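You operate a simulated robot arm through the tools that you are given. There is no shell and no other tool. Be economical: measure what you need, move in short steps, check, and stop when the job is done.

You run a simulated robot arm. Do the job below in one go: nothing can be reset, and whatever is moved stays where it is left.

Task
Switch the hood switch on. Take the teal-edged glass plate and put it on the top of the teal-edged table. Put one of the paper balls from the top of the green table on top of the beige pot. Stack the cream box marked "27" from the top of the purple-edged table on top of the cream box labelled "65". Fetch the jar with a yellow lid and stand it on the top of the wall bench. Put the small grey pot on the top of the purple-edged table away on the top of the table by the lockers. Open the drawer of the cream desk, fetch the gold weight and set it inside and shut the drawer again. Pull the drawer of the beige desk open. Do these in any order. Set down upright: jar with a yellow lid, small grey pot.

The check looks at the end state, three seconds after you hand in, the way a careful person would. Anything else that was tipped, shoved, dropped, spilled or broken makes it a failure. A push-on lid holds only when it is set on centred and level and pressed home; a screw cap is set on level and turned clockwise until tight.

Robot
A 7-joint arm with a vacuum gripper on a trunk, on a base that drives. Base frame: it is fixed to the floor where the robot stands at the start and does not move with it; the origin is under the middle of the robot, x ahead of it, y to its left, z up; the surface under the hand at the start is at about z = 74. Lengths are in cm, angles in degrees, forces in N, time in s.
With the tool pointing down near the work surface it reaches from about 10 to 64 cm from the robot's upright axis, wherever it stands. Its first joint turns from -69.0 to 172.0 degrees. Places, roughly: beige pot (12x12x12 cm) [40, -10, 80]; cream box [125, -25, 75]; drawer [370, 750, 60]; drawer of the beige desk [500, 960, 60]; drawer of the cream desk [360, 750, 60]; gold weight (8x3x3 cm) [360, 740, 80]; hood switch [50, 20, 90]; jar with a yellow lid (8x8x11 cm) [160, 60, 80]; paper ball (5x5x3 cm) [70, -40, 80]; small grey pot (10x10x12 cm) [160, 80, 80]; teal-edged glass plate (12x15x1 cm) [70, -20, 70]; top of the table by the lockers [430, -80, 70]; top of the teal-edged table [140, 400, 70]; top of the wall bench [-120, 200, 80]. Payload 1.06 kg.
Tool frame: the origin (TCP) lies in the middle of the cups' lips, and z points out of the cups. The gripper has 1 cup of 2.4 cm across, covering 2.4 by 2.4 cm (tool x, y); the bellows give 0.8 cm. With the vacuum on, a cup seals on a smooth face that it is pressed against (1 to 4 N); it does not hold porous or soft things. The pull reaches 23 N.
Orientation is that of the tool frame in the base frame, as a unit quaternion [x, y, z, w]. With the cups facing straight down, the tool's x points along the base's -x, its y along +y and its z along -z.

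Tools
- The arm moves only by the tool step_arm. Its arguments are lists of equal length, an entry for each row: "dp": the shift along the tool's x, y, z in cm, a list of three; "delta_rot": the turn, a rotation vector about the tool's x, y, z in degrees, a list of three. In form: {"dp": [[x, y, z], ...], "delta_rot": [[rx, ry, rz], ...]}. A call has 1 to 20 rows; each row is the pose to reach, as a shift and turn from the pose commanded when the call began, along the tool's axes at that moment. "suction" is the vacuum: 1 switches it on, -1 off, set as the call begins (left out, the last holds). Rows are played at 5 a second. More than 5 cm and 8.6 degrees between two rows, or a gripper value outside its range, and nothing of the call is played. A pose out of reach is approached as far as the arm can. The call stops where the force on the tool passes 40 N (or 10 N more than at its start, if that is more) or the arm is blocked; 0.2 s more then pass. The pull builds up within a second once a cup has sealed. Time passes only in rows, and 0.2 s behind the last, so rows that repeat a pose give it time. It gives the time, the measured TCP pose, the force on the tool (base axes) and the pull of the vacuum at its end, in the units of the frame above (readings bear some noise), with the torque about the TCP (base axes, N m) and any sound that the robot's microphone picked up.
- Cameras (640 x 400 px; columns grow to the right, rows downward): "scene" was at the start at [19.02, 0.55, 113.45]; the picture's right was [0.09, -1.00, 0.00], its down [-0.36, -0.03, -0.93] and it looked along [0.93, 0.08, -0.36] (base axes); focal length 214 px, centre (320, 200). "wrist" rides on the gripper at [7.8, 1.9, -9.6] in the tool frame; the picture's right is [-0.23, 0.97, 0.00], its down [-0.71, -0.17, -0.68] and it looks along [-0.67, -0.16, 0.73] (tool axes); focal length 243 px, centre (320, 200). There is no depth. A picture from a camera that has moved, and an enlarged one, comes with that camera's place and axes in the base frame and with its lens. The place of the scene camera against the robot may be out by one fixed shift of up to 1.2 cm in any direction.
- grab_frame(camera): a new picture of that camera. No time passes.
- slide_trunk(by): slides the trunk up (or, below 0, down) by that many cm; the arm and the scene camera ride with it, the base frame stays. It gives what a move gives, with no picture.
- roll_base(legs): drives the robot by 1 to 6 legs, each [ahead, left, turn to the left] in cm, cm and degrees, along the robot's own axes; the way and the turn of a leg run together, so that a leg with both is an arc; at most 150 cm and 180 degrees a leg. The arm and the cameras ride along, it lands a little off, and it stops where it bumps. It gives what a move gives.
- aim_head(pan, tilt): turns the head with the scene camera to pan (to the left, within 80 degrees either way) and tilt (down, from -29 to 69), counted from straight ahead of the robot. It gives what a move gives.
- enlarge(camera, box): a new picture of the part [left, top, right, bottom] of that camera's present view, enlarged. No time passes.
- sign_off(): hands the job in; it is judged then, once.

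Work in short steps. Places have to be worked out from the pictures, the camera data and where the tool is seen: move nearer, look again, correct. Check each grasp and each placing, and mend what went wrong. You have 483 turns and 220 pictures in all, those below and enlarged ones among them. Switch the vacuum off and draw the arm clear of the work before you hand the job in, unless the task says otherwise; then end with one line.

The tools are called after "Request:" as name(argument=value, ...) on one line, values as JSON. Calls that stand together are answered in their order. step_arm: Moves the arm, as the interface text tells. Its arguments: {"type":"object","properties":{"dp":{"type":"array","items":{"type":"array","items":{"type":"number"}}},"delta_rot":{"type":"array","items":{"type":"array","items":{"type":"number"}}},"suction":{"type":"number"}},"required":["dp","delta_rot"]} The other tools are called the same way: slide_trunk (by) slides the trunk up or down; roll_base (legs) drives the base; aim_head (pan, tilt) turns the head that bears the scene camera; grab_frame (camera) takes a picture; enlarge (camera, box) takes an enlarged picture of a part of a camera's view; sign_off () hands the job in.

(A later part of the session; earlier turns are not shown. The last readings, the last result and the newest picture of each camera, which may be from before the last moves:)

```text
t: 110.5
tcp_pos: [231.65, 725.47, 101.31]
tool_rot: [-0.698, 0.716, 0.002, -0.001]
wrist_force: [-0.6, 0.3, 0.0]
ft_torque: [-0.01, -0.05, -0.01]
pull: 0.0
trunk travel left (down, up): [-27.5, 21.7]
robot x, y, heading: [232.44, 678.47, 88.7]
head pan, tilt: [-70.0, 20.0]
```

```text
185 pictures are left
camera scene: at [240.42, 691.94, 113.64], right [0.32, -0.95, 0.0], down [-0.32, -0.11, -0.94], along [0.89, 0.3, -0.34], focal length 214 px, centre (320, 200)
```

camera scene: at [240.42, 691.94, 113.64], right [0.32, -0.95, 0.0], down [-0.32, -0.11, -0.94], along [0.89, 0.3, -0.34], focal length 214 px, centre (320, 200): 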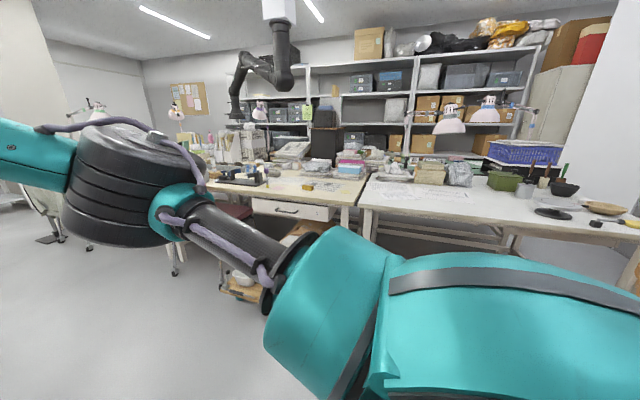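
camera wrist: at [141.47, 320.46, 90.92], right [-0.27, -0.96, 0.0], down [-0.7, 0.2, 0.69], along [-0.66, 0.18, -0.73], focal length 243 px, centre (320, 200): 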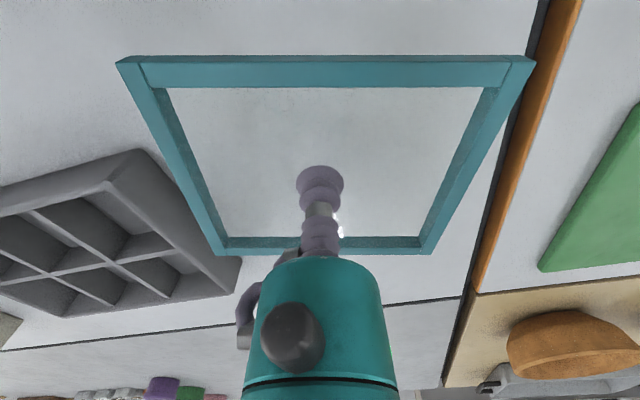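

A cream desk with a drawer is visible at centre-left. Enlarge it.

Request:
enlarge(camera="scene", box=[190, 140, 390, 265])

```text
3.20 times, centred on (290, 202) of scene
camera zoom: at [240.42, 691.94, 113.64], right [0.32, -0.95, 0.0], down [-0.32, -0.11, -0.94], along [0.89, 0.3, -0.34], focal length 686 px, centre (416, 192)
```

zoom: 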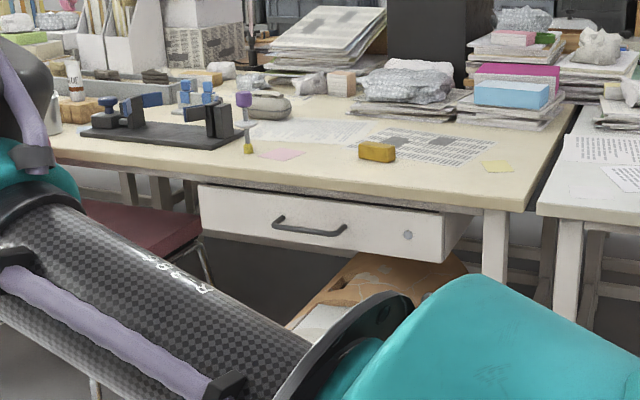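

The gold weight is at about (361, 741) on the cream desk; the drawer front is near x≈338 with its handle at y≈743, z≈68. I drive level, turn to face it and look.

Request:
roll_base(legs=[[58, 0, 0], [0, 0, -88.7]])

Request:
aim_head(pan=0, tilt=30)

Request:
grab_frame(camera="scene")

```text
t: 117.7
tcp_pos: [280.43, 738.58, 101.21]
tool_rot: [0.013, 1.0, 0.002, 0.001]
wrist_force: [0.3, -0.3, -0.2]
ft_torque: [0.02, 0.02, 0.0]
pull: 0.0
trunk travel left (down, up): [-27.5, 21.7]
robot x, y, heading: [233.8, 737.85, -1.6]
head pan, tilt: [-70.0, 20.0]
```

```text
t: 119.1
tcp_pos: [280.61, 738.52, 101.23]
tool_rot: [0.013, 1.0, 0.002, 0.001]
wrist_force: [0.0, -0.5, 0.3]
ft_torque: [-0.02, 0.02, 0.02]
pull: 0.1
trunk travel left (down, up): [-27.5, 21.7]
robot x, y, heading: [233.78, 737.72, -1.4]
head pan, tilt: [0.0, 30.0]
```

```text
183 pictures are left
camera scene: at [252.46, 737.1, 112.03], right [-0.02, -1.0, 0.0], down [-0.5, 0.01, -0.87], along [0.87, -0.02, -0.5], focal length 214 px, centre (320, 200)
```

scene: 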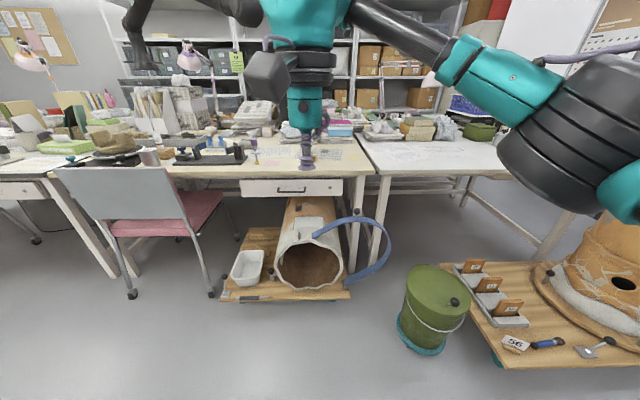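

Dolly under the desk reaches out to x≈325, barrel at (305, 685), chair at y≥800. I drive to x≈287, squared to the desk.

Request:
roll_base(legs=[[0, 0, 1.5], [53, 0, 0]])

Request:
aim_head(pan=0, tilt=50)

Request:
grab_frame(camera="scene")

Request:
grab_frame(camera="wrist")

```text
t: 122.5
tcp_pos: [332.78, 740.21, 101.25]
tool_rot: [-0.002, 1.0, 0.003, 0.001]
wrist_force: [-0.1, 0.9, -0.2]
ft_torque: [-0.01, -0.02, 0.0]
pull: 0.0
trunk travel left (down, up): [-27.5, 21.7]
robot x, y, heading: [285.9, 738.3, 0.3]
head pan, tilt: [0.0, 30.0]
```

```text
t: 123.3
tcp_pos: [332.81, 740.23, 101.19]
tool_rot: [-0.003, 1.0, 0.002, 0.001]
wrist_force: [-0.5, 0.1, -0.2]
ft_torque: [0.0, 0.02, 0.04]
pull: 0.1
trunk travel left (down, up): [-27.5, 21.7]
robot x, y, heading: [286.02, 737.99, 0.6]
head pan, tilt: [0.0, 50.0]
```

```text
182 pictures are left
camera scene: at [303.42, 737.98, 109.08], right [0.01, -1.0, 0.0], down [-0.77, -0.01, -0.64], along [0.64, 0.01, -0.77], focal length 214 px, centre (320, 200)
```

scene: 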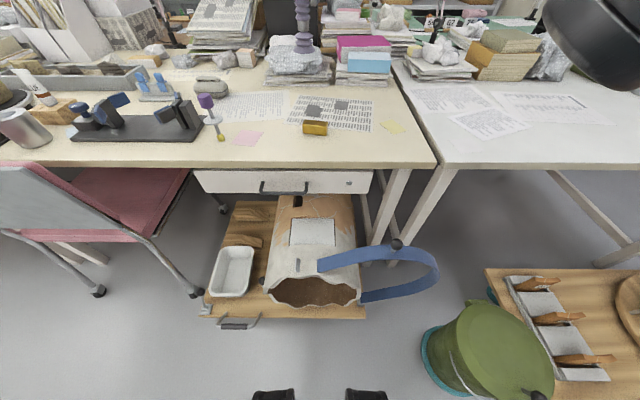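

```text
181 pictures are left
camera wrist: at [324.95, 742.04, 110.81], right [0.23, 0.97, 0.0], down [0.71, -0.17, 0.69], along [0.67, -0.15, -0.73], focal length 243 px, centre (320, 200)
```

wrist: 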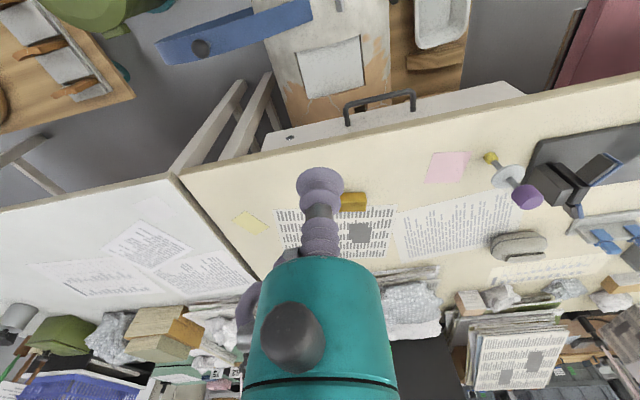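

Two-view rays: drawer face x≈349, handle bar at (345.5, 749.5, 62.5), lock at y≈730; weight at (360, 740.5, 74). I will suck on the face between handle and lock with the tool horizontal. First I roll the tool half round so the wrist camera ends up above.

Request:
step_arm(dp=[[2, 0, 0], [4, 0, 0], [6, 0, 0], [8, 0, 0], [8, 0, 0], [8, 0, 0], [8, 0, 0], [8, 0, 0], [8, 0, 0], [8, 0, 0], [8, 0, 0]], delta_rot=[[0, 0, 8.5], [0, 0, 17], [0, 0, 25.5], [0, 0, 34], [0, 0, 42.5], [0, 0, 51], [0, 0, 59.5], [0, 0, 68], [0, 0, 76.5], [0, 0, 85], [0, 0, 90]])

```text
t: 125.8
tcp_pos: [324.79, 740.3, 101.19]
tool_rot: [0.706, 0.709, 0.002, 0.0]
wrist_force: [0.5, -0.2, 0.7]
ft_torque: [-0.01, 0.03, -0.02]
pull: 0.1
trunk travel left (down, up): [-27.5, 21.7]
robot x, y, heading: [286.21, 737.81, 0.4]
head pan, tilt: [0.0, 50.0]
```

Request:
step_arm(dp=[[0, 0, 0], [0, 0, 0], [0, 0, 0], [0, 0, 0], [0, 0, 0], [0, 0, 0], [0, 0, 0], [0, 0, 0], [0, 0, 0], [0, 0, 0], [0, 0, 0]], delta_rot=[[0, 0, 8.5], [0, 0, 17], [0, 0, 25.5], [0, 0, 34], [0, 0, 42.5], [0, 0, 51], [0, 0, 59.5], [0, 0, 68], [0, 0, 76.5], [0, 0, 85], [0, 0, 90]])

```text
t: 128.2
tcp_pos: [324.73, 740.02, 101.19]
tool_rot: [1.0, 0.0, 0.001, -0.002]
wrist_force: [0.6, -0.8, 0.2]
ft_torque: [0.0, 0.01, 0.01]
pull: 0.1
trunk travel left (down, up): [-27.5, 21.7]
robot x, y, heading: [285.85, 737.99, 0.5]
head pan, tilt: [0.0, 50.0]
```

Now pitch the tool to horizontal while lowering in front of the drawer (x≈335, z≈64).

Request:
step_arm(dp=[[1, 0, 3.4], [2, 0, 6.8], [3, 0, 10.2], [4, 0, 13.6], [5, 0, 17], [6, 0, 20.4], [7, 0, 23.8], [8, 0, 27.2], [9, 0, 30.6], [9.5, 0, 34], [9.5, 0, 37]], delta_rot=[[0, 8.5, 0], [0, 17, 0], [0, 25.5, 0], [0, 34, 0], [0, 42.5, 0], [0, 51, 0], [0, 59.5, 0], [0, 68, 0], [0, 76.5, 0], [0, 85, 0], [0, 90, 0]])

Request:
grab_frame(camera="scene")

Request:
grab_frame(camera="wrist")

```text
t: 130.6
tcp_pos: [333.93, 742.23, 67.18]
tool_rot: [0.708, -0.002, 0.706, -0.001]
wrist_force: [-0.3, 0.9, 0.1]
ft_torque: [0.01, -0.04, 0.01]
pull: 0.1
out of reach, approached as far as the arm can: row 11
trunk travel left (down, up): [-27.5, 21.7]
robot x, y, heading: [285.91, 738.47, 0.7]
head pan, tilt: [0.0, 50.0]
```

```text
180 pictures are left
camera scene: at [303.41, 737.99, 109.08], right [0.01, -1.0, 0.0], down [-0.77, -0.01, -0.64], along [0.64, 0.0, -0.77], focal length 214 px, centre (320, 200)
```

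scene: 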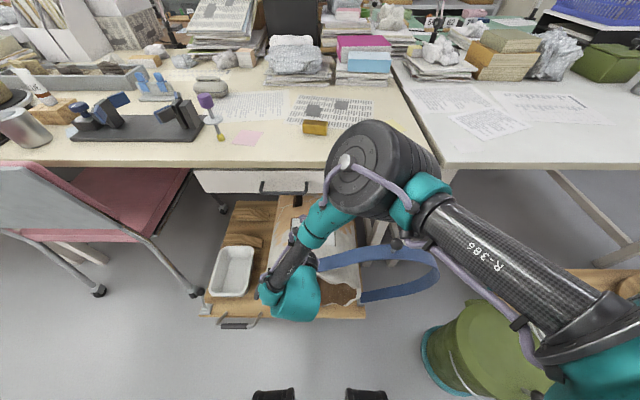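

```text
179 pictures are left
camera wrist: at [324.4, 740.34, 74.96], right [0.0, -0.97, -0.24], down [-0.69, 0.18, -0.71], along [0.73, 0.16, -0.67], focal length 243 px, centre (320, 200)
```

wrist: 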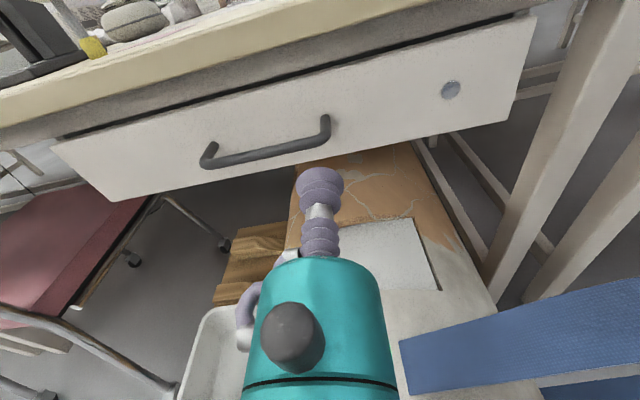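

The view is clear: target spot on the face between handle and lock is about (349, 736.3, 62.9). The arm is at its low limit, so I lower the trunk 4 cm, shift right and check.

Request:
slide_trunk(by=-4.2)

Request:
step_arm(dp=[[0, 3, 0], [0, 6, 0], [0, 6, 0]], delta_rot=[[0, 0, 0], [0, 0, 0], [0, 0, 0]])

Request:
roll_base(legs=[[8, 0, 0]])

Request:
grab_frame(camera="scene")

Request:
grab_frame(camera="wrist")

```text
t: 131.4
tcp_pos: [333.37, 742.23, 61.37]
tool_rot: [0.723, -0.002, 0.691, -0.001]
wrist_force: [0.0, 0.2, -0.3]
ft_torque: [0.02, 0.01, 0.0]
pull: 0.1
trunk travel left (down, up): [-23.3, 25.9]
robot x, y, heading: [286.36, 738.06, 0.7]
head pan, tilt: [0.0, 50.0]
```

```text
t: 132.2
tcp_pos: [332.74, 738.19, 63.88]
tool_rot: [0.723, -0.003, 0.69, 0.001]
wrist_force: [-0.7, 0.0, -0.9]
ft_torque: [-0.02, 0.02, 0.02]
pull: 0.1
out of reach, approached as far as the arm can: row 1, 2, 3
trunk travel left (down, up): [-23.3, 25.9]
robot x, y, heading: [286.07, 737.98, 0.6]
head pan, tilt: [0.0, 50.0]
```

```text
t: 133.2
tcp_pos: [340.53, 738.29, 63.89]
tool_rot: [0.724, -0.003, 0.69, 0.001]
wrist_force: [-0.2, -0.3, -0.1]
ft_torque: [-0.04, 0.0, -0.01]
pull: 0.1
trunk travel left (down, up): [-23.3, 25.9]
robot x, y, heading: [293.92, 738.27, 0.5]
head pan, tilt: [0.0, 50.0]
```

```text
178 pictures are left
camera scene: at [312.14, 738.07, 104.93], right [0.01, -1.0, 0.0], down [-0.77, -0.01, -0.64], along [0.64, 0.01, -0.77], focal length 214 px, centre (320, 200)
```

scene: 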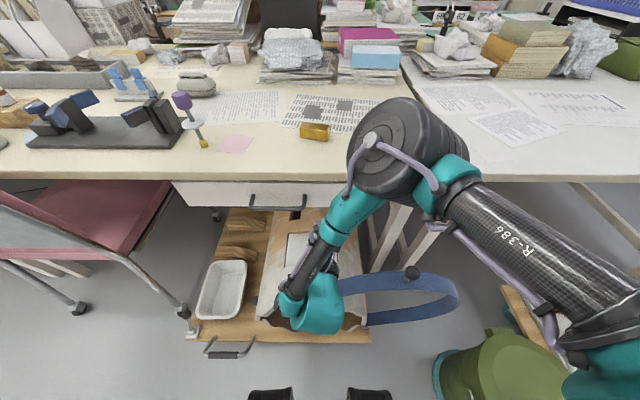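

```text
177 pictures are left
camera wrist: at [331.31, 736.43, 72.2], right [-0.02, -0.97, -0.24], down [-0.72, 0.18, -0.67], along [0.7, 0.16, -0.7], focal length 243 px, centre (320, 200)
```

wrist: 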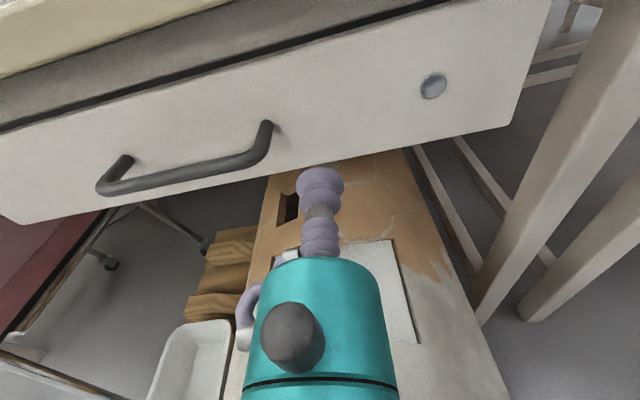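

I lower the trunk a little more to free the arm, then correct pitch, y and z.

Request:
slide_trunk(by=-4)

Request:
step_arm(dp=[[1.5, 1, 0], [3.4, 2.2, 0], [3.4, 2.2, 0]], delta_rot=[[0, 1.4, 0], [0, 2.8, 0], [0, 2.8, 0]])

```text
t: 134.1
tcp_pos: [340.33, 738.27, 59.95]
tool_rot: [0.724, -0.003, 0.69, 0.0]
wrist_force: [1.0, 0.0, -0.7]
ft_torque: [0.0, -0.01, -0.02]
pull: 0.1
trunk travel left (down, up): [-19.3, 29.9]
robot x, y, heading: [293.79, 738.1, 0.5]
head pan, tilt: [0.0, 50.0]
```

```text
t: 134.9
tcp_pos: [340.93, 736.17, 63.31]
tool_rot: [0.708, -0.003, 0.706, 0.001]
wrist_force: [-1.5, -0.3, -1.1]
ft_torque: [0.01, -0.01, 0.02]
pull: 0.0
out of reach, approached as far as the arm can: row 2, 3
trunk travel left (down, up): [-19.3, 29.9]
robot x, y, heading: [293.57, 738.03, 0.5]
head pan, tilt: [0.0, 50.0]
```

Aligned at (341, 736.2, 63.3), horizontal. Advance with suction on until contact.

Request:
step_arm(dp=[[0, 0, 3], [0, 0, 5.5], [0, 0, 6.5], [0, 0, 7.2], [0, 0, 7.8], [0, 0, 8.4], [0, 0, 8.4]], delta_rot=[[0, 0, 0], [0, 0, 0], [0, 0, 0], [0, 0, 0], [0, 0, 0], [0, 0, 0], [0, 0, 0]], suction=1)

```text
t: 136.5
tcp_pos: [348.74, 737.33, 64.45]
tool_rot: [0.707, -0.005, 0.707, 0.003]
wrist_force: [3.6, -1.1, 3.4]
ft_torque: [0.11, -0.01, 0.13]
pull: 23.3
out of reach, approached as far as the arm can: row 2, 3, 4, 5, 6, 7
trunk travel left (down, up): [-19.3, 29.9]
robot x, y, heading: [293.47, 738.13, 0.5]
head pan, tilt: [0.0, 50.0]
```

Sealed on the face. I pull the drawer by rolling the base back.

Request:
roll_base(legs=[[-6, 0, 0]])

Request:
grab_frame(camera="wrist")

```text
t: 137.4
tcp_pos: [342.6, 737.36, 64.45]
tool_rot: [0.708, -0.004, 0.706, 0.002]
wrist_force: [-0.7, 4.1, -3.4]
ft_torque: [-0.17, -0.02, 0.06]
pull: 22.8
trunk travel left (down, up): [-19.3, 29.9]
robot x, y, heading: [287.54, 738.19, 0.5]
head pan, tilt: [0.0, 50.0]
```

```text
176 pictures are left
camera wrist: at [333.07, 735.53, 72.24], right [-0.01, -0.97, -0.24], down [-0.69, 0.18, -0.71], along [0.73, 0.16, -0.67], focal length 243 px, centre (320, 200)
```

wrist: 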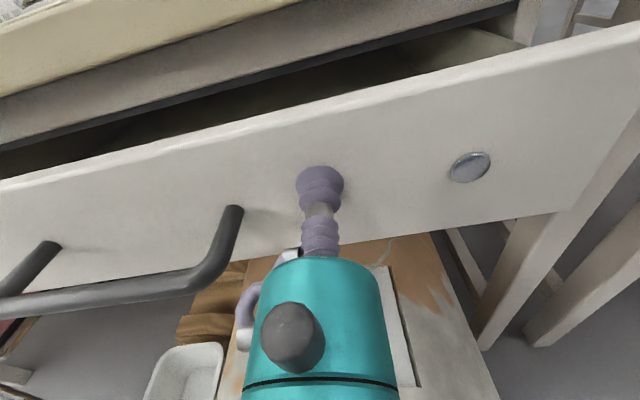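

The drawer is opening. Pull further 12 cm.

Request:
roll_base(legs=[[-12, 0, 0]])

Request:
grab_frame(camera="scene")

```text
t: 138.7
tcp_pos: [330.78, 737.39, 64.3]
tool_rot: [0.708, -0.004, 0.706, 0.002]
wrist_force: [-0.1, 1.5, -2.7]
ft_torque: [-0.2, -0.01, 0.01]
pull: 23.2
trunk travel left (down, up): [-19.3, 29.9]
robot x, y, heading: [275.87, 737.72, 0.5]
head pan, tilt: [0.0, 50.0]
```

```text
175 pictures are left
camera scene: at [295.52, 737.96, 100.72], right [0.01, -1.0, 0.0], down [-0.77, -0.01, -0.64], along [0.64, 0.01, -0.77], focal length 214 px, centre (320, 200)
```

scene: 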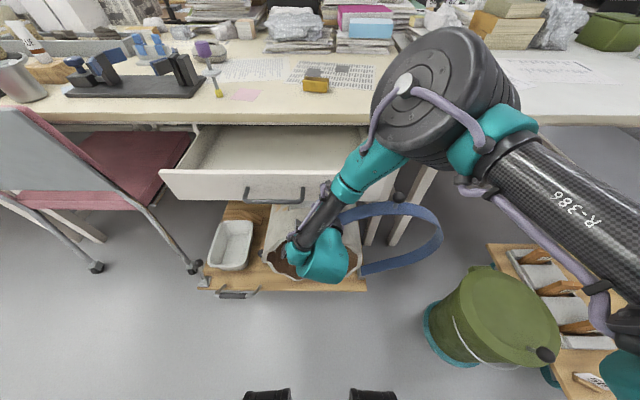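

The drawer is 18 cm open. I release, back off, and turn the tool down again while rising.

Request:
step_arm(dp=[[0, 0, 0], [0, 0, 0], [0, 0, 0], [0, 0, 0], [0, 0, -1], [0, 0, -4], [0, 0, -6]], delta_rot=[[0, 0, 0], [0, 0, 0], [0, 0, 0], [0, 0, 0], [0, 0, 0], [0, 0, 0], [0, 0, 0]], suction=-1)

Request:
step_arm(dp=[[3, 0, 0], [6, 0, 0], [9.5, 0, 0], [13, 0, 0], [16.5, 0, 1], [20, 0, 2], [23.5, 0, 3], [27, 0, 4], [29, 0, 5], [31, 0, 6], [33, 0, 7]], delta_rot=[[0, -8.5, 0], [0, -17, 0], [0, -25.5, 0], [0, -34, 0], [0, -42.5, 0], [0, -51, 0], [0, -59.5, 0], [0, -68, 0], [0, -76.5, 0], [0, -85, 0], [0, -90, 0]])

Request:
grab_frame(camera="scene")

```text
t: 140.3
tcp_pos: [324.98, 737.31, 64.26]
tool_rot: [0.708, -0.003, 0.706, 0.001]
wrist_force: [0.9, 0.3, 0.1]
ft_torque: [-0.01, 0.01, -0.02]
pull: 0.0
trunk travel left (down, up): [-19.3, 29.9]
robot x, y, heading: [275.57, 737.67, 0.5]
head pan, tilt: [0.0, 50.0]
```

```text
t: 142.7
tcp_pos: [332.01, 737.45, 97.45]
tool_rot: [1.0, -0.001, -0.002, -0.002]
wrist_force: [0.0, 0.2, 0.1]
ft_torque: [0.05, 0.02, 0.01]
pull: 0.1
trunk travel left (down, up): [-19.3, 29.9]
robot x, y, heading: [276.08, 738.06, 0.9]
head pan, tilt: [0.0, 50.0]
```

```text
174 pictures are left
camera scene: at [295.48, 737.96, 100.73], right [0.01, -1.0, 0.0], down [-0.77, -0.01, -0.64], along [0.64, 0.01, -0.77], focal length 214 px, centre (320, 200)
```

scene: 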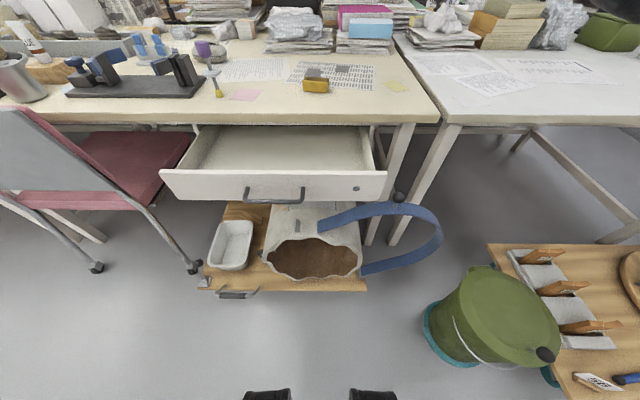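

Now drive 23 cm nearer so that the weight is within reach (front stays clear of the drawer).

Request:
roll_base(legs=[[22.5, 0, 0]])

Request:
grab_frame(camera="wrist")

Request:
grab_frame(camera="scene")

```text
t: 144.4
tcp_pos: [354.62, 737.95, 97.38]
tool_rot: [1.0, -0.001, -0.001, -0.001]
wrist_force: [0.3, -0.4, 0.4]
ft_torque: [-0.02, -0.01, -0.03]
pull: 0.1
trunk travel left (down, up): [-19.3, 29.9]
robot x, y, heading: [298.55, 738.28, 0.8]
head pan, tilt: [0.0, 50.0]
```

```text
173 pictures are left
camera wrist: at [362.42, 735.89, 106.87], right [-0.24, -0.97, 0.0], down [-0.71, 0.17, 0.69], along [-0.67, 0.16, -0.73], focal length 243 px, centre (320, 200)
```

wrist: 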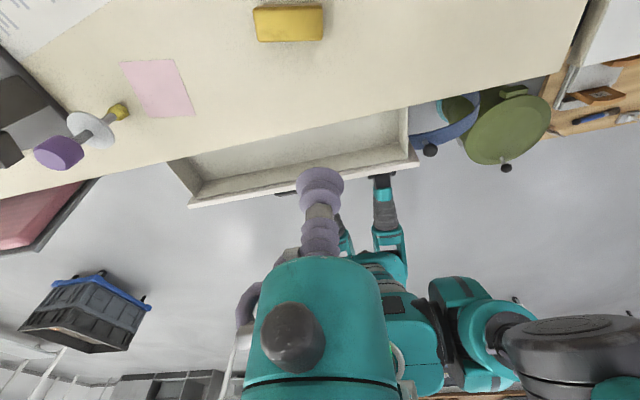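

```text
172 pictures are left
camera scene: at [318.17, 738.32, 100.72], right [0.01, -1.0, 0.0], down [-0.77, -0.01, -0.64], along [0.64, 0.01, -0.77], focal length 214 px, centre (320, 200)
```

scene: 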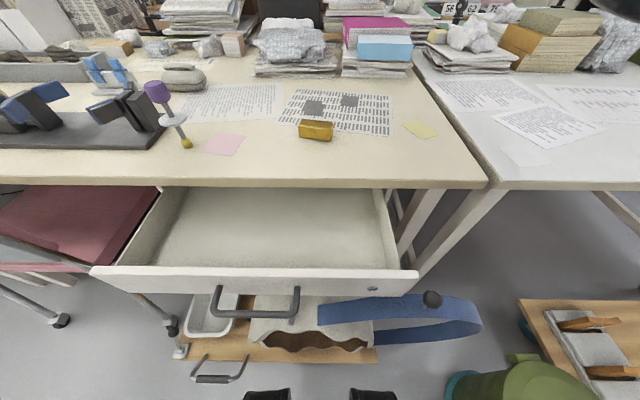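

Weight top centre is at (359, 740), z≈75.5. Move over it and lower with suction.

Request:
step_arm(dp=[[2, -1, 4], [4.5, -2.1, 8], [4.5, -2.1, 12], [4.5, -2.1, 16], [4.5, -2.1, 18.5], [4.5, -2.1, 18.5]], delta_rot=[[0, 0, 0], [0, 0, 0], [0, 0, 0], [0, 0, 0], [0, 0, 0], [0, 0, 0]])

Request:
grab_frame(camera="wrist")

```text
t: 145.8
tcp_pos: [359.16, 739.75, 78.65]
tool_rot: [1.0, 0.0, -0.001, -0.002]
wrist_force: [0.3, 0.1, -0.9]
ft_torque: [0.03, -0.01, -0.03]
pull: 0.1
trunk travel left (down, up): [-19.3, 29.9]
robot x, y, heading: [298.5, 738.34, 0.8]
head pan, tilt: [0.0, 50.0]
```

```text
171 pictures are left
camera wrist: at [366.97, 737.82, 88.21], right [-0.24, -0.97, 0.0], down [-0.71, 0.17, 0.69], along [-0.67, 0.16, -0.73], focal length 243 px, centre (320, 200)
```

wrist: 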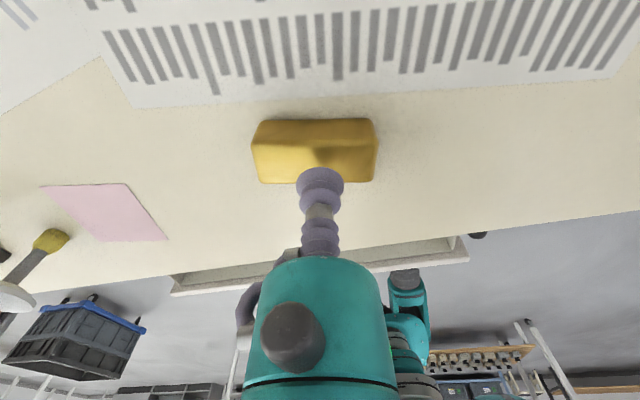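

The top face centre is about (358.2, 740.2). Correct and press down with suction.

Request:
step_arm(dp=[[-0.95, -0.45, 0], [-0.95, -0.45, 1.5], [-0.95, -0.45, 2.4], [-0.95, -0.45, 2.8], [-0.95, -0.45, 3.2], [-0.95, -0.45, 3.5], [-0.95, -0.45, 3.5]], delta_rot=[[0, 0, 0], [0, 0, 0], [0, 0, 0], [0, 0, 0], [0, 0, 0], [0, 0, 0], [0, 0, 0]], suction=1)

```text
t: 147.2
tcp_pos: [358.16, 740.44, 76.21]
tool_rot: [1.0, -0.001, 0.003, -0.006]
wrist_force: [0.6, -2.8, 21.0]
ft_torque: [0.04, -0.01, 0.12]
pull: 0.2
trunk travel left (down, up): [-19.3, 29.9]
robot x, y, heading: [298.42, 738.17, 0.9]
head pan, tilt: [0.0, 50.0]
stopped in row 6: the force on the tool passed its limit at 43 N (the readings are from after the stop); the commanded pose is now the measured one
```

It touched at z≈76.3 without sealing. Back off 1.5 cm and look.

Request:
step_arm(dp=[[0, 0, -1], [0, 0, -2.5]], delta_rot=[[0, 0, 0], [0, 0, 0]])

Request:
enlarge(camera="wrist", box=[220, 90, 420, 215])

Request:
enlarge(camera="scene", box=[260, 85, 380, 160])

```text
t: 147.8
tcp_pos: [358.09, 740.56, 78.3]
tool_rot: [1.0, -0.001, 0.001, -0.004]
wrist_force: [1.1, -0.3, 0.3]
ft_torque: [-0.01, 0.01, 0.0]
pull: 0.0
trunk travel left (down, up): [-19.3, 29.9]
robot x, y, heading: [298.72, 738.16, 0.7]
head pan, tilt: [0.0, 50.0]
```

```text
3.20 times, centred on (320, 152) of wrist
camera zoom: at [365.95, 738.52, 87.81], right [-0.24, -0.97, -0.01], down [-0.71, 0.17, 0.69], along [-0.66, 0.17, -0.73], focal length 776 px, centre (320, 352)
```

zoom: 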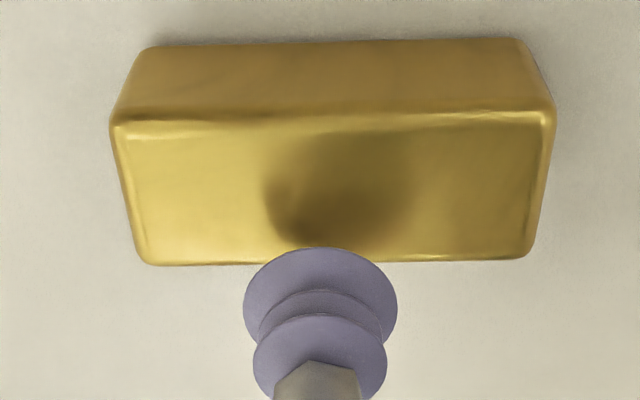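

```text
5.33 times, centred on (320, 122) of scene
camera zoom: at [318.16, 738.31, 100.72], right [0.01, -1.0, 0.0], down [-0.77, -0.01, -0.64], along [0.64, 0.01, -0.77], focal length 1144 px, centre (320, 613)
```

zoom: 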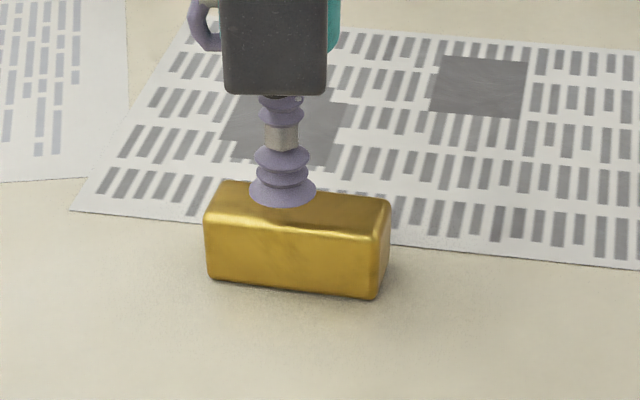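

With the top at z≈76.3 its centre is (359.1, 740.0). Correct and press softly.

Request:
step_arm(dp=[[1.0, 0.5, 0], [1.0, 0.5, 1.2], [1.0, 0.5, 1.6], [1.0, 0.5, 1.9], [1.0, 0.5, 2.2], [1.0, 0.5, 2.2]], delta_rot=[[0, 0, 0], [0, 0, 0], [0, 0, 0], [0, 0, 0], [0, 0, 0], [0, 0, 0]])

```text
t: 149.2
tcp_pos: [359.16, 740.0, 76.16]
tool_rot: [1.0, -0.002, 0.002, -0.005]
wrist_force: [8.0, -0.2, 20.6]
ft_torque: [-0.06, 0.16, 0.02]
pull: 22.7
trunk travel left (down, up): [-19.3, 29.9]
robot x, y, heading: [298.31, 738.71, 1.1]
head pan, tilt: [0.0, 50.0]
```

Sealed. Lift, pull back over the drawer, and turn the tool half round so the camera side faces the robot.

Request:
step_arm(dp=[[0, 0, -2], [0, 0, -6], [-2, 0, -10], [-5, 0, -13], [-8, 0, -16], [-11, 0, -16], [-14, 0, -16], [-17, 0, -16], [-20, 0, -16]], delta_rot=[[0, 0, 0], [0, 0, 0], [0, 0, 0], [0, 0, 0], [0, 0, 0], [0, 0, -8], [0, 0, -16], [0, 0, -24], [0, 0, -32]])

Request:
step_arm(dp=[[0, 0, 0], [0, 0, 0], [0, 0, 0], [0, 0, 0], [0, 0, 0], [0, 0, 0], [0, 0, 0], [0, 0, 0], [0, 0, 0], [0, 0, 0], [0, 0, 0], [0, 0, 0], [0, 0, 0], [0, 0, 0], [0, 0, 0], [0, 0, 0], [0, 0, 0], [0, 0, 0]], delta_rot=[[0, 0, -8.2], [0, 0, -16.4], [0, 0, -24.6], [0, 0, -32.8], [0, 0, -41], [0, 0, -49.2], [0, 0, -57.4], [0, 0, -65.6], [0, 0, -73.8], [0, 0, -82], [0, 0, -90.2], [0, 0, -98.4], [0, 0, -106.6], [0, 0, -114.8], [0, 0, -123], [0, 0, -131.2], [0, 0, -139.4], [0, 0, -147.6]])

Request:
grab_frame(camera="wrist")

Request:
grab_frame(camera="scene")

```text
t: 151.2
tcp_pos: [339.16, 739.48, 92.22]
tool_rot: [0.961, 0.276, 0.002, -0.003]
wrist_force: [-0.2, -0.5, -3.4]
ft_torque: [0.0, 0.0, -0.01]
pull: 23.0
trunk travel left (down, up): [-19.3, 29.9]
robot x, y, heading: [298.42, 738.22, 0.8]
head pan, tilt: [0.0, 50.0]
```

```text
t: 155.0
tcp_pos: [339.23, 739.82, 92.07]
tool_rot: [0.004, 1.0, 0.005, 0.0]
wrist_force: [-0.9, 0.9, -4.2]
ft_torque: [-0.06, -0.03, 0.0]
pull: 22.9
trunk travel left (down, up): [-19.3, 29.9]
robot x, y, heading: [298.63, 738.23, 0.9]
head pan, tilt: [0.0, 50.0]
```

```text
168 pictures are left
camera wrist: at [331.4, 741.71, 101.63], right [0.24, 0.97, 0.01], down [0.71, -0.18, 0.68], along [0.67, -0.16, -0.73], focal length 243 px, centre (320, 200)
```

wrist: 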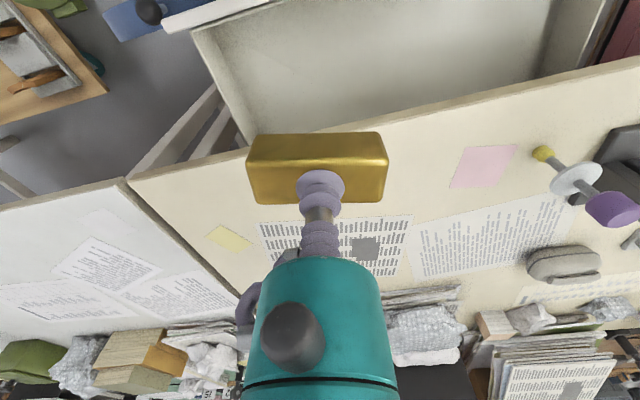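

```text
167 pictures are left
camera scene: at [318.17, 738.31, 100.72], right [0.01, -1.0, 0.0], down [-0.77, -0.01, -0.64], along [0.64, 0.01, -0.77], focal length 214 px, centre (320, 200)
```

scene: 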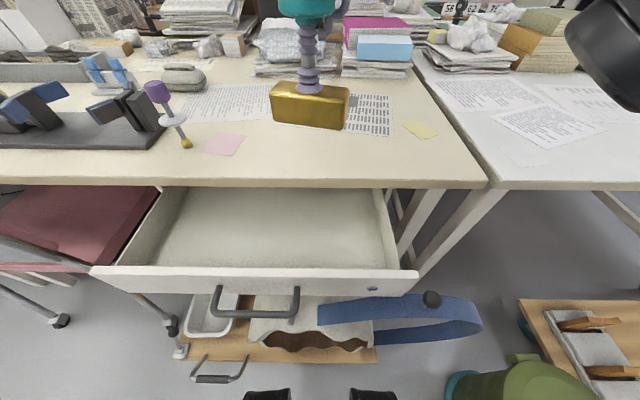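

Weight held. I shift to (337.5, 743) over the drawer and lower in stages.

Request:
step_arm(dp=[[1.7, 3, 3], [1.7, 3, 7], [1.7, 3, 11], [1.7, 3, 15], [1.7, 3, 19], [1.7, 3, 22], [1.7, 3, 24], [1.7, 3, 24]], delta_rot=[[0, 0, 0], [0, 0, 0], [0, 0, 0], [0, 0, 0], [0, 0, 0], [0, 0, 0], [0, 0, 0], [0, 0, 0]])

Request:
grab_frame(camera="scene")

Request:
grab_frame(camera="wrist")

```text
t: 156.8
tcp_pos: [337.57, 743.01, 68.19]
tool_rot: [0.004, 1.0, 0.004, 0.001]
wrist_force: [0.1, 0.9, -4.1]
ft_torque: [-0.02, 0.0, 0.01]
pull: 22.8
trunk travel left (down, up): [-19.3, 29.9]
robot x, y, heading: [298.55, 738.07, 0.7]
head pan, tilt: [0.0, 50.0]
```

```text
166 pictures are left
camera scene: at [318.17, 738.31, 100.72], right [0.01, -1.0, 0.0], down [-0.77, -0.01, -0.64], along [0.64, 0.01, -0.77], focal length 214 px, centre (320, 200)
```

scene: 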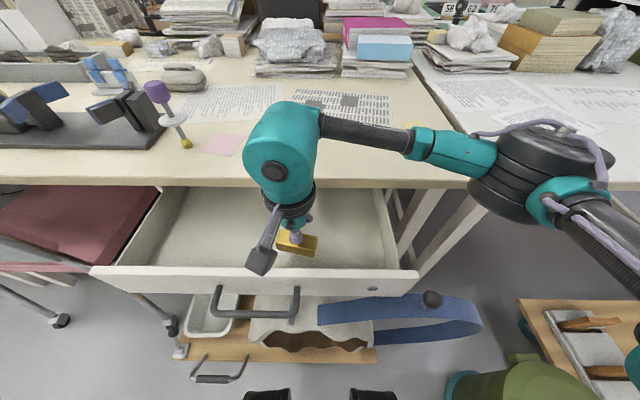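

```text
165 pictures are left
camera wrist: at [329.82, 744.81, 77.77], right [0.24, 0.97, 0.01], down [0.71, -0.18, 0.68], along [0.67, -0.16, -0.73], focal length 243 px, centre (320, 200)
```

wrist: 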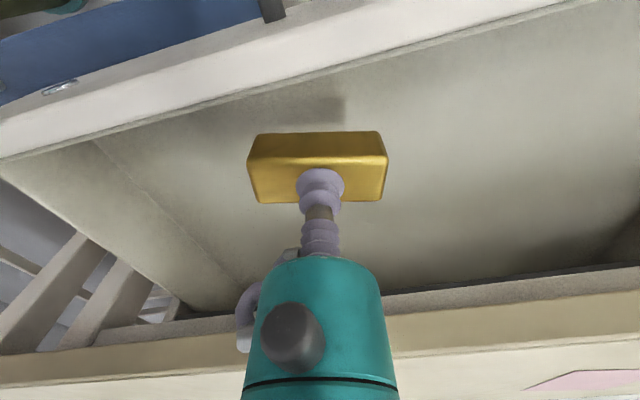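

Hand clears the desk edge and the front panel. Lower further in small steps until contact.

Request:
step_arm(dp=[[0, 0, 2], [0, 0, 3.5], [0, 0, 4.2], [0, 0, 4.7], [0, 0, 5.1]], delta_rot=[[0, 0, 0], [0, 0, 0], [0, 0, 0], [0, 0, 0], [0, 0, 0]])

```text
t: 158.0
tcp_pos: [337.54, 743.21, 63.37]
tool_rot: [0.004, 1.0, 0.007, 0.001]
wrist_force: [-0.8, -1.9, 32.8]
ft_torque: [-0.04, 0.04, -0.23]
pull: 22.8
trunk travel left (down, up): [-19.3, 29.9]
robot x, y, heading: [298.45, 738.62, 0.7]
head pan, tilt: [0.0, 50.0]
```

Contact. Ease up and release.

Request:
step_arm(dp=[[0, 0, -0.4], [0, 0, -0.4], [0, 0, -0.4], [0, 0, -0.4], [0, 0, -0.4], [0, 0, -1], [0, 0, -2], [0, 0, -5], [0, 0, -9]], delta_rot=[[0, 0, 0], [0, 0, 0], [0, 0, 0], [0, 0, 0], [0, 0, 0], [0, 0, 0], [0, 0, 0], [0, 0, 0], [0, 0, 0]], suction=-1)

Request:
grab_frame(camera="wrist")

```text
t: 160.0
tcp_pos: [337.54, 743.1, 71.99]
tool_rot: [0.004, 1.0, 0.004, 0.0]
wrist_force: [0.0, 0.3, -0.1]
ft_torque: [0.03, -0.01, 0.01]
pull: 0.1
trunk travel left (down, up): [-19.3, 29.9]
robot x, y, heading: [298.8, 738.42, 0.8]
head pan, tilt: [0.0, 50.0]
```

```text
164 pictures are left
camera wrist: at [329.67, 744.9, 81.55], right [0.24, 0.97, 0.01], down [0.71, -0.18, 0.68], along [0.67, -0.16, -0.73], focal length 243 px, centre (320, 200)
```

wrist: 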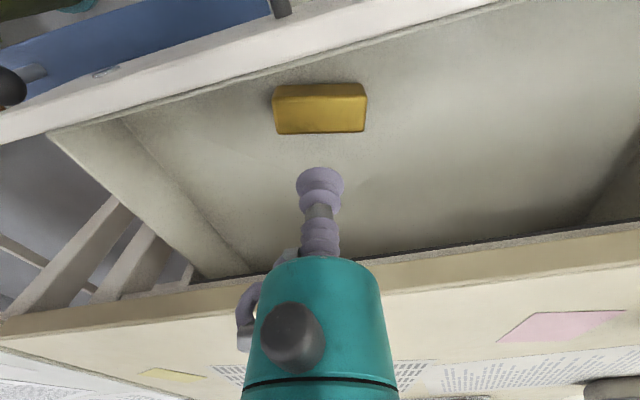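

The weight lies in the drawer. To shut it: rise, back the base off, and pitch the tool horizontal again.

Request:
step_arm(dp=[[0, 0, -4], [0, 0, -8], [0, 0, -12], [0, 0, -16], [0, 0, -20]], delta_rot=[[0, 0, 0], [0, 0, 0], [0, 0, 0], [0, 0, 0], [0, 0, 0]])

Request:
roll_base(legs=[[-32, 0, 0]])

Request:
step_arm(dp=[[-1, -0.6, 2.5], [-2, -1.2, 5], [-3, -1.8, 7.5], [-4, -2.4, 10], [-5, -3, 12.5], [-6, -3.6, 15], [-7, -4.2, 17.5], [-8, -4.8, 20], [-9, -5.4, 22.5], [-10, -6, 25], [-10, -6.5, 27.5]], delta_rot=[[0, -8.5, 0], [0, -17, 0], [0, -25.5, 0], [0, -34, 0], [0, -42.5, 0], [0, -51, 0], [0, -59.5, 0], [0, -68, 0], [0, -76.5, 0], [0, -85, 0], [0, -90, 0]])

Request:
grab_frame(camera="scene")

```text
t: 161.2
tcp_pos: [337.31, 742.76, 92.05]
tool_rot: [0.005, 1.0, 0.005, 0.0]
wrist_force: [-0.2, 0.7, -0.1]
ft_torque: [-0.04, 0.02, 0.0]
pull: 0.0
trunk travel left (down, up): [-19.3, 29.9]
robot x, y, heading: [298.62, 738.62, 0.7]
head pan, tilt: [0.0, 50.0]
```

```text
t: 163.3
tcp_pos: [306.6, 742.61, 91.96]
tool_rot: [0.0, 1.0, 0.005, 0.001]
wrist_force: [0.0, -0.2, 0.3]
ft_torque: [-0.03, 0.02, 0.0]
pull: 0.1
trunk travel left (down, up): [-19.3, 29.9]
robot x, y, heading: [267.62, 737.62, 1.4]
head pan, tilt: [0.0, 50.0]
```

```text
t: 165.7
tcp_pos: [316.74, 736.52, 64.44]
tool_rot: [0.005, 0.705, 0.003, 0.709]
wrist_force: [-1.3, 0.0, 0.7]
ft_torque: [-0.01, 0.0, 0.03]
pull: 0.0
trunk travel left (down, up): [-19.3, 29.9]
robot x, y, heading: [267.83, 738.09, 1.2]
head pan, tilt: [0.0, 50.0]
```

```text
163 pictures are left
camera scene: at [287.43, 737.91, 100.73], right [0.02, -1.0, 0.0], down [-0.77, -0.02, -0.64], along [0.64, 0.01, -0.77], focal length 214 px, centre (320, 200)
```

scene: 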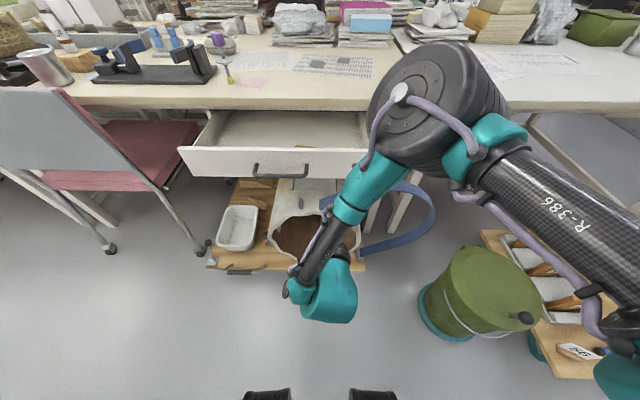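

Tool is horizontal again. I push the front by driving ahead 28 cm, then finish gently.

Request:
roll_base(legs=[[27, 0, 0]])

Request:
grab_frame(camera="wrist")

```text
t: 167.6
tcp_pos: [343.71, 737.23, 64.41]
tool_rot: [0.003, 0.706, 0.004, 0.708]
wrist_force: [1.1, -0.7, 1.8]
ft_torque: [0.0, -0.04, 0.02]
pull: 0.0
trunk travel left (down, up): [-19.3, 29.9]
robot x, y, heading: [294.89, 738.56, 1.3]
head pan, tilt: [0.0, 50.0]
```

```text
162 pictures are left
camera wrist: at [334.14, 739.15, 56.63], right [0.0, 0.97, 0.24], down [-0.69, -0.18, 0.71], along [0.73, -0.17, 0.67], focal length 243 px, centre (320, 200)
```

wrist: 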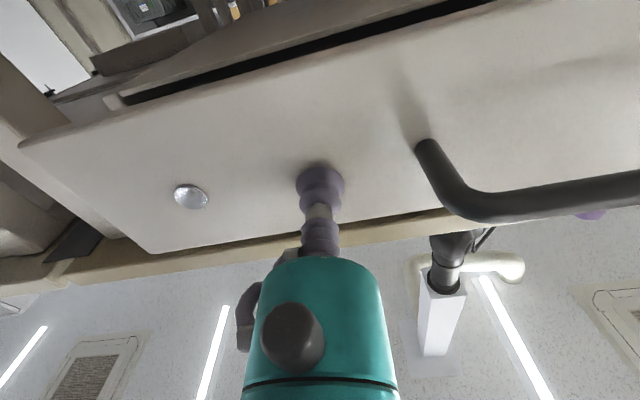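

The cup is pushing on the face. Push the remaining ~5–6 cm with the arm, watching force.

Request:
step_arm(dp=[[0, 0, 2], [0, 0, 4], [0, 0, 5], [0, 0, 5.5], [0, 0, 6], [0, 0, 6.4], [0, 0, 6.8]], delta_rot=[[0, 0, 0], [0, 0, 0], [0, 0, 0], [0, 0, 0], [0, 0, 0], [0, 0, 0], [0, 0, 0]])

```text
t: 169.2
tcp_pos: [349.64, 737.63, 64.67]
tool_rot: [0.004, 0.712, 0.0, 0.703]
wrist_force: [-16.1, -2.4, 2.9]
ft_torque: [-0.11, 0.09, 0.06]
pull: 0.1
out of reach, approached as far as the arm can: row 5, 6, 7
trunk travel left (down, up): [-19.3, 29.9]
robot x, y, heading: [294.75, 738.36, 1.4]
head pan, tilt: [0.0, 50.0]
stopped in row 7: the force on the tool passed its limit at 43 N (the readings are from after the stop); the commanded pose is now the measured one
```

The force rose at x≈349.6, so it is shut. Back off and verify.

Request:
roll_base(legs=[[-12, 0, 0]])

Request:
grab_frame(camera="wrist")

Request:
grab_frame(camera="scene")

```text
t: 170.4
tcp_pos: [338.44, 736.94, 64.73]
tool_rot: [0.008, 0.711, -0.003, 0.703]
wrist_force: [-0.4, -0.1, -0.1]
ft_torque: [0.03, 0.04, 0.0]
pull: 0.0
trunk travel left (down, up): [-19.3, 29.9]
robot x, y, heading: [283.13, 737.94, 1.3]
head pan, tilt: [0.0, 50.0]
```

```text
161 pictures are left
camera wrist: at [328.77, 739.03, 56.94], right [0.01, 0.97, 0.24], down [-0.68, -0.17, 0.71], along [0.73, -0.17, 0.66], focal length 243 px, centre (320, 200)
```

wrist: 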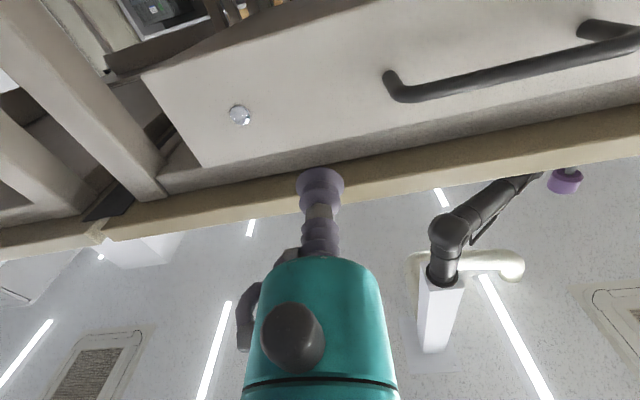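

```text
160 pictures are left
camera scene: at [302.73, 738.17, 100.73], right [0.02, -1.0, 0.0], down [-0.77, -0.01, -0.64], along [0.64, 0.01, -0.77], focal length 214 px, centre (320, 200)
```

scene: 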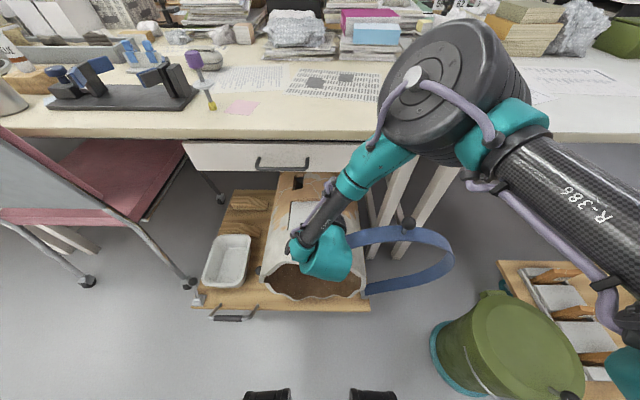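

Shut. Now I back off and look for the beige desk near (500, 960).

Request:
roll_base(legs=[[-45, 0, 0], [0, 0, 60]])

Request:
aim_head(pan=-15, tilt=12)

Request:
grab_frame(camera="scene")

```text
t: 175.8
tcp_pos: [267.8, 784.54, 64.63]
tool_rot: [-0.345, 0.622, 0.345, 0.613]
wrist_force: [-0.5, 0.8, 0.6]
ft_torque: [0.0, 0.0, 0.03]
pull: 0.1
trunk travel left (down, up): [-19.3, 29.9]
robot x, y, heading: [238.57, 737.35, 59.9]
head pan, tilt: [0.0, 50.0]
```

```text
t: 176.8
tcp_pos: [267.75, 784.3, 64.51]
tool_rot: [-0.345, 0.622, 0.345, 0.613]
wrist_force: [-0.3, -0.4, 0.1]
ft_torque: [-0.01, 0.02, -0.03]
pull: 0.0
trunk travel left (down, up): [-19.3, 29.9]
robot x, y, heading: [238.27, 737.41, 59.8]
head pan, tilt: [-15.0, 12.0]
```

```text
159 pictures are left
camera scene: at [250.62, 754.95, 106.58], right [0.71, -0.71, 0.0], down [-0.15, -0.15, -0.98], along [0.69, 0.69, -0.21], focal length 214 px, centre (320, 200)
```

scene: 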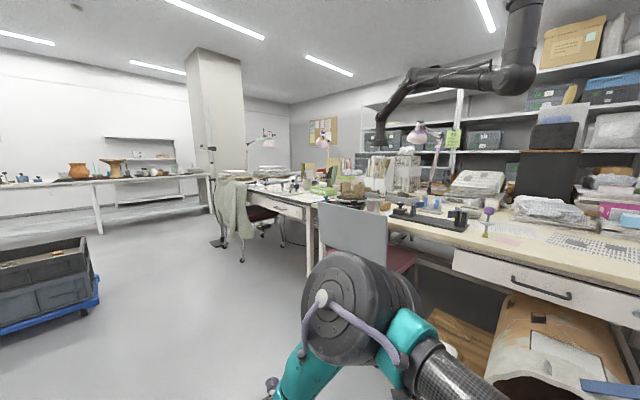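

The expected spot projects near pixel (341, 184), behind the desk row. Enlarge that area.

Request:
enlarge(camera="scene", box=[180, 110, 420, 260])

```text
2.67 times, centred on (300, 185) of scene
camera zoom: at [250.62, 754.95, 106.58], right [0.71, -0.71, 0.0], down [-0.15, -0.15, -0.98], along [0.69, 0.69, -0.21], focal length 572 px, centre (373, 240)
```

zoom: 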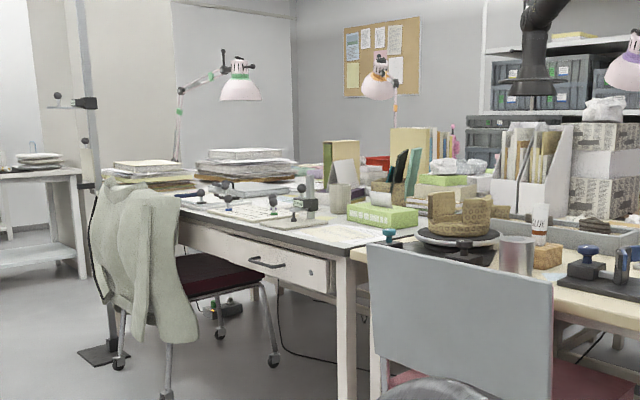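

I drive on along +y to see what lies past these desks.

Request:
roll_base(legs=[[0, 0, 30], [150, 0, 0], [60, 0, 0]])

Request:
aim_head(pan=-70, tilt=12)

Request:
grab_frame(camera="scene")

```text
t: 187.6
tcp_pos: [253.99, 980.72, 64.66]
tool_rot: [-0.477, 0.526, 0.476, 0.518]
wrist_force: [-0.7, 0.2, -0.2]
ft_torque: [-0.01, -0.02, -0.01]
pull: 0.1
trunk travel left (down, up): [-19.3, 29.9]
robot x, y, heading: [248.64, 925.89, 86.2]
head pan, tilt: [-15.0, 12.0]
stopped in leg 3: the robot was blocked; the commanded pose is now the measured one
```

```text
t: 188.9
tcp_pos: [254.09, 980.86, 64.66]
tool_rot: [-0.477, 0.527, 0.476, 0.518]
wrist_force: [0.1, -0.9, 0.1]
ft_torque: [0.03, -0.02, 0.01]
pull: 0.0
trunk travel left (down, up): [-19.3, 29.9]
robot x, y, heading: [248.8, 925.79, 86.4]
head pan, tilt: [-70.0, 12.0]
```

```text
157 pictures are left
camera scene: at [257.41, 940.91, 106.59], right [0.28, -0.96, 0.0], down [-0.2, -0.06, -0.98], along [0.94, 0.28, -0.21], focal length 214 px, centre (320, 200)
```

scene: 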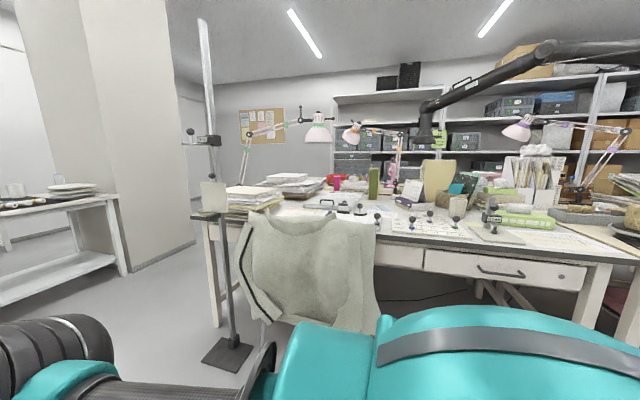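

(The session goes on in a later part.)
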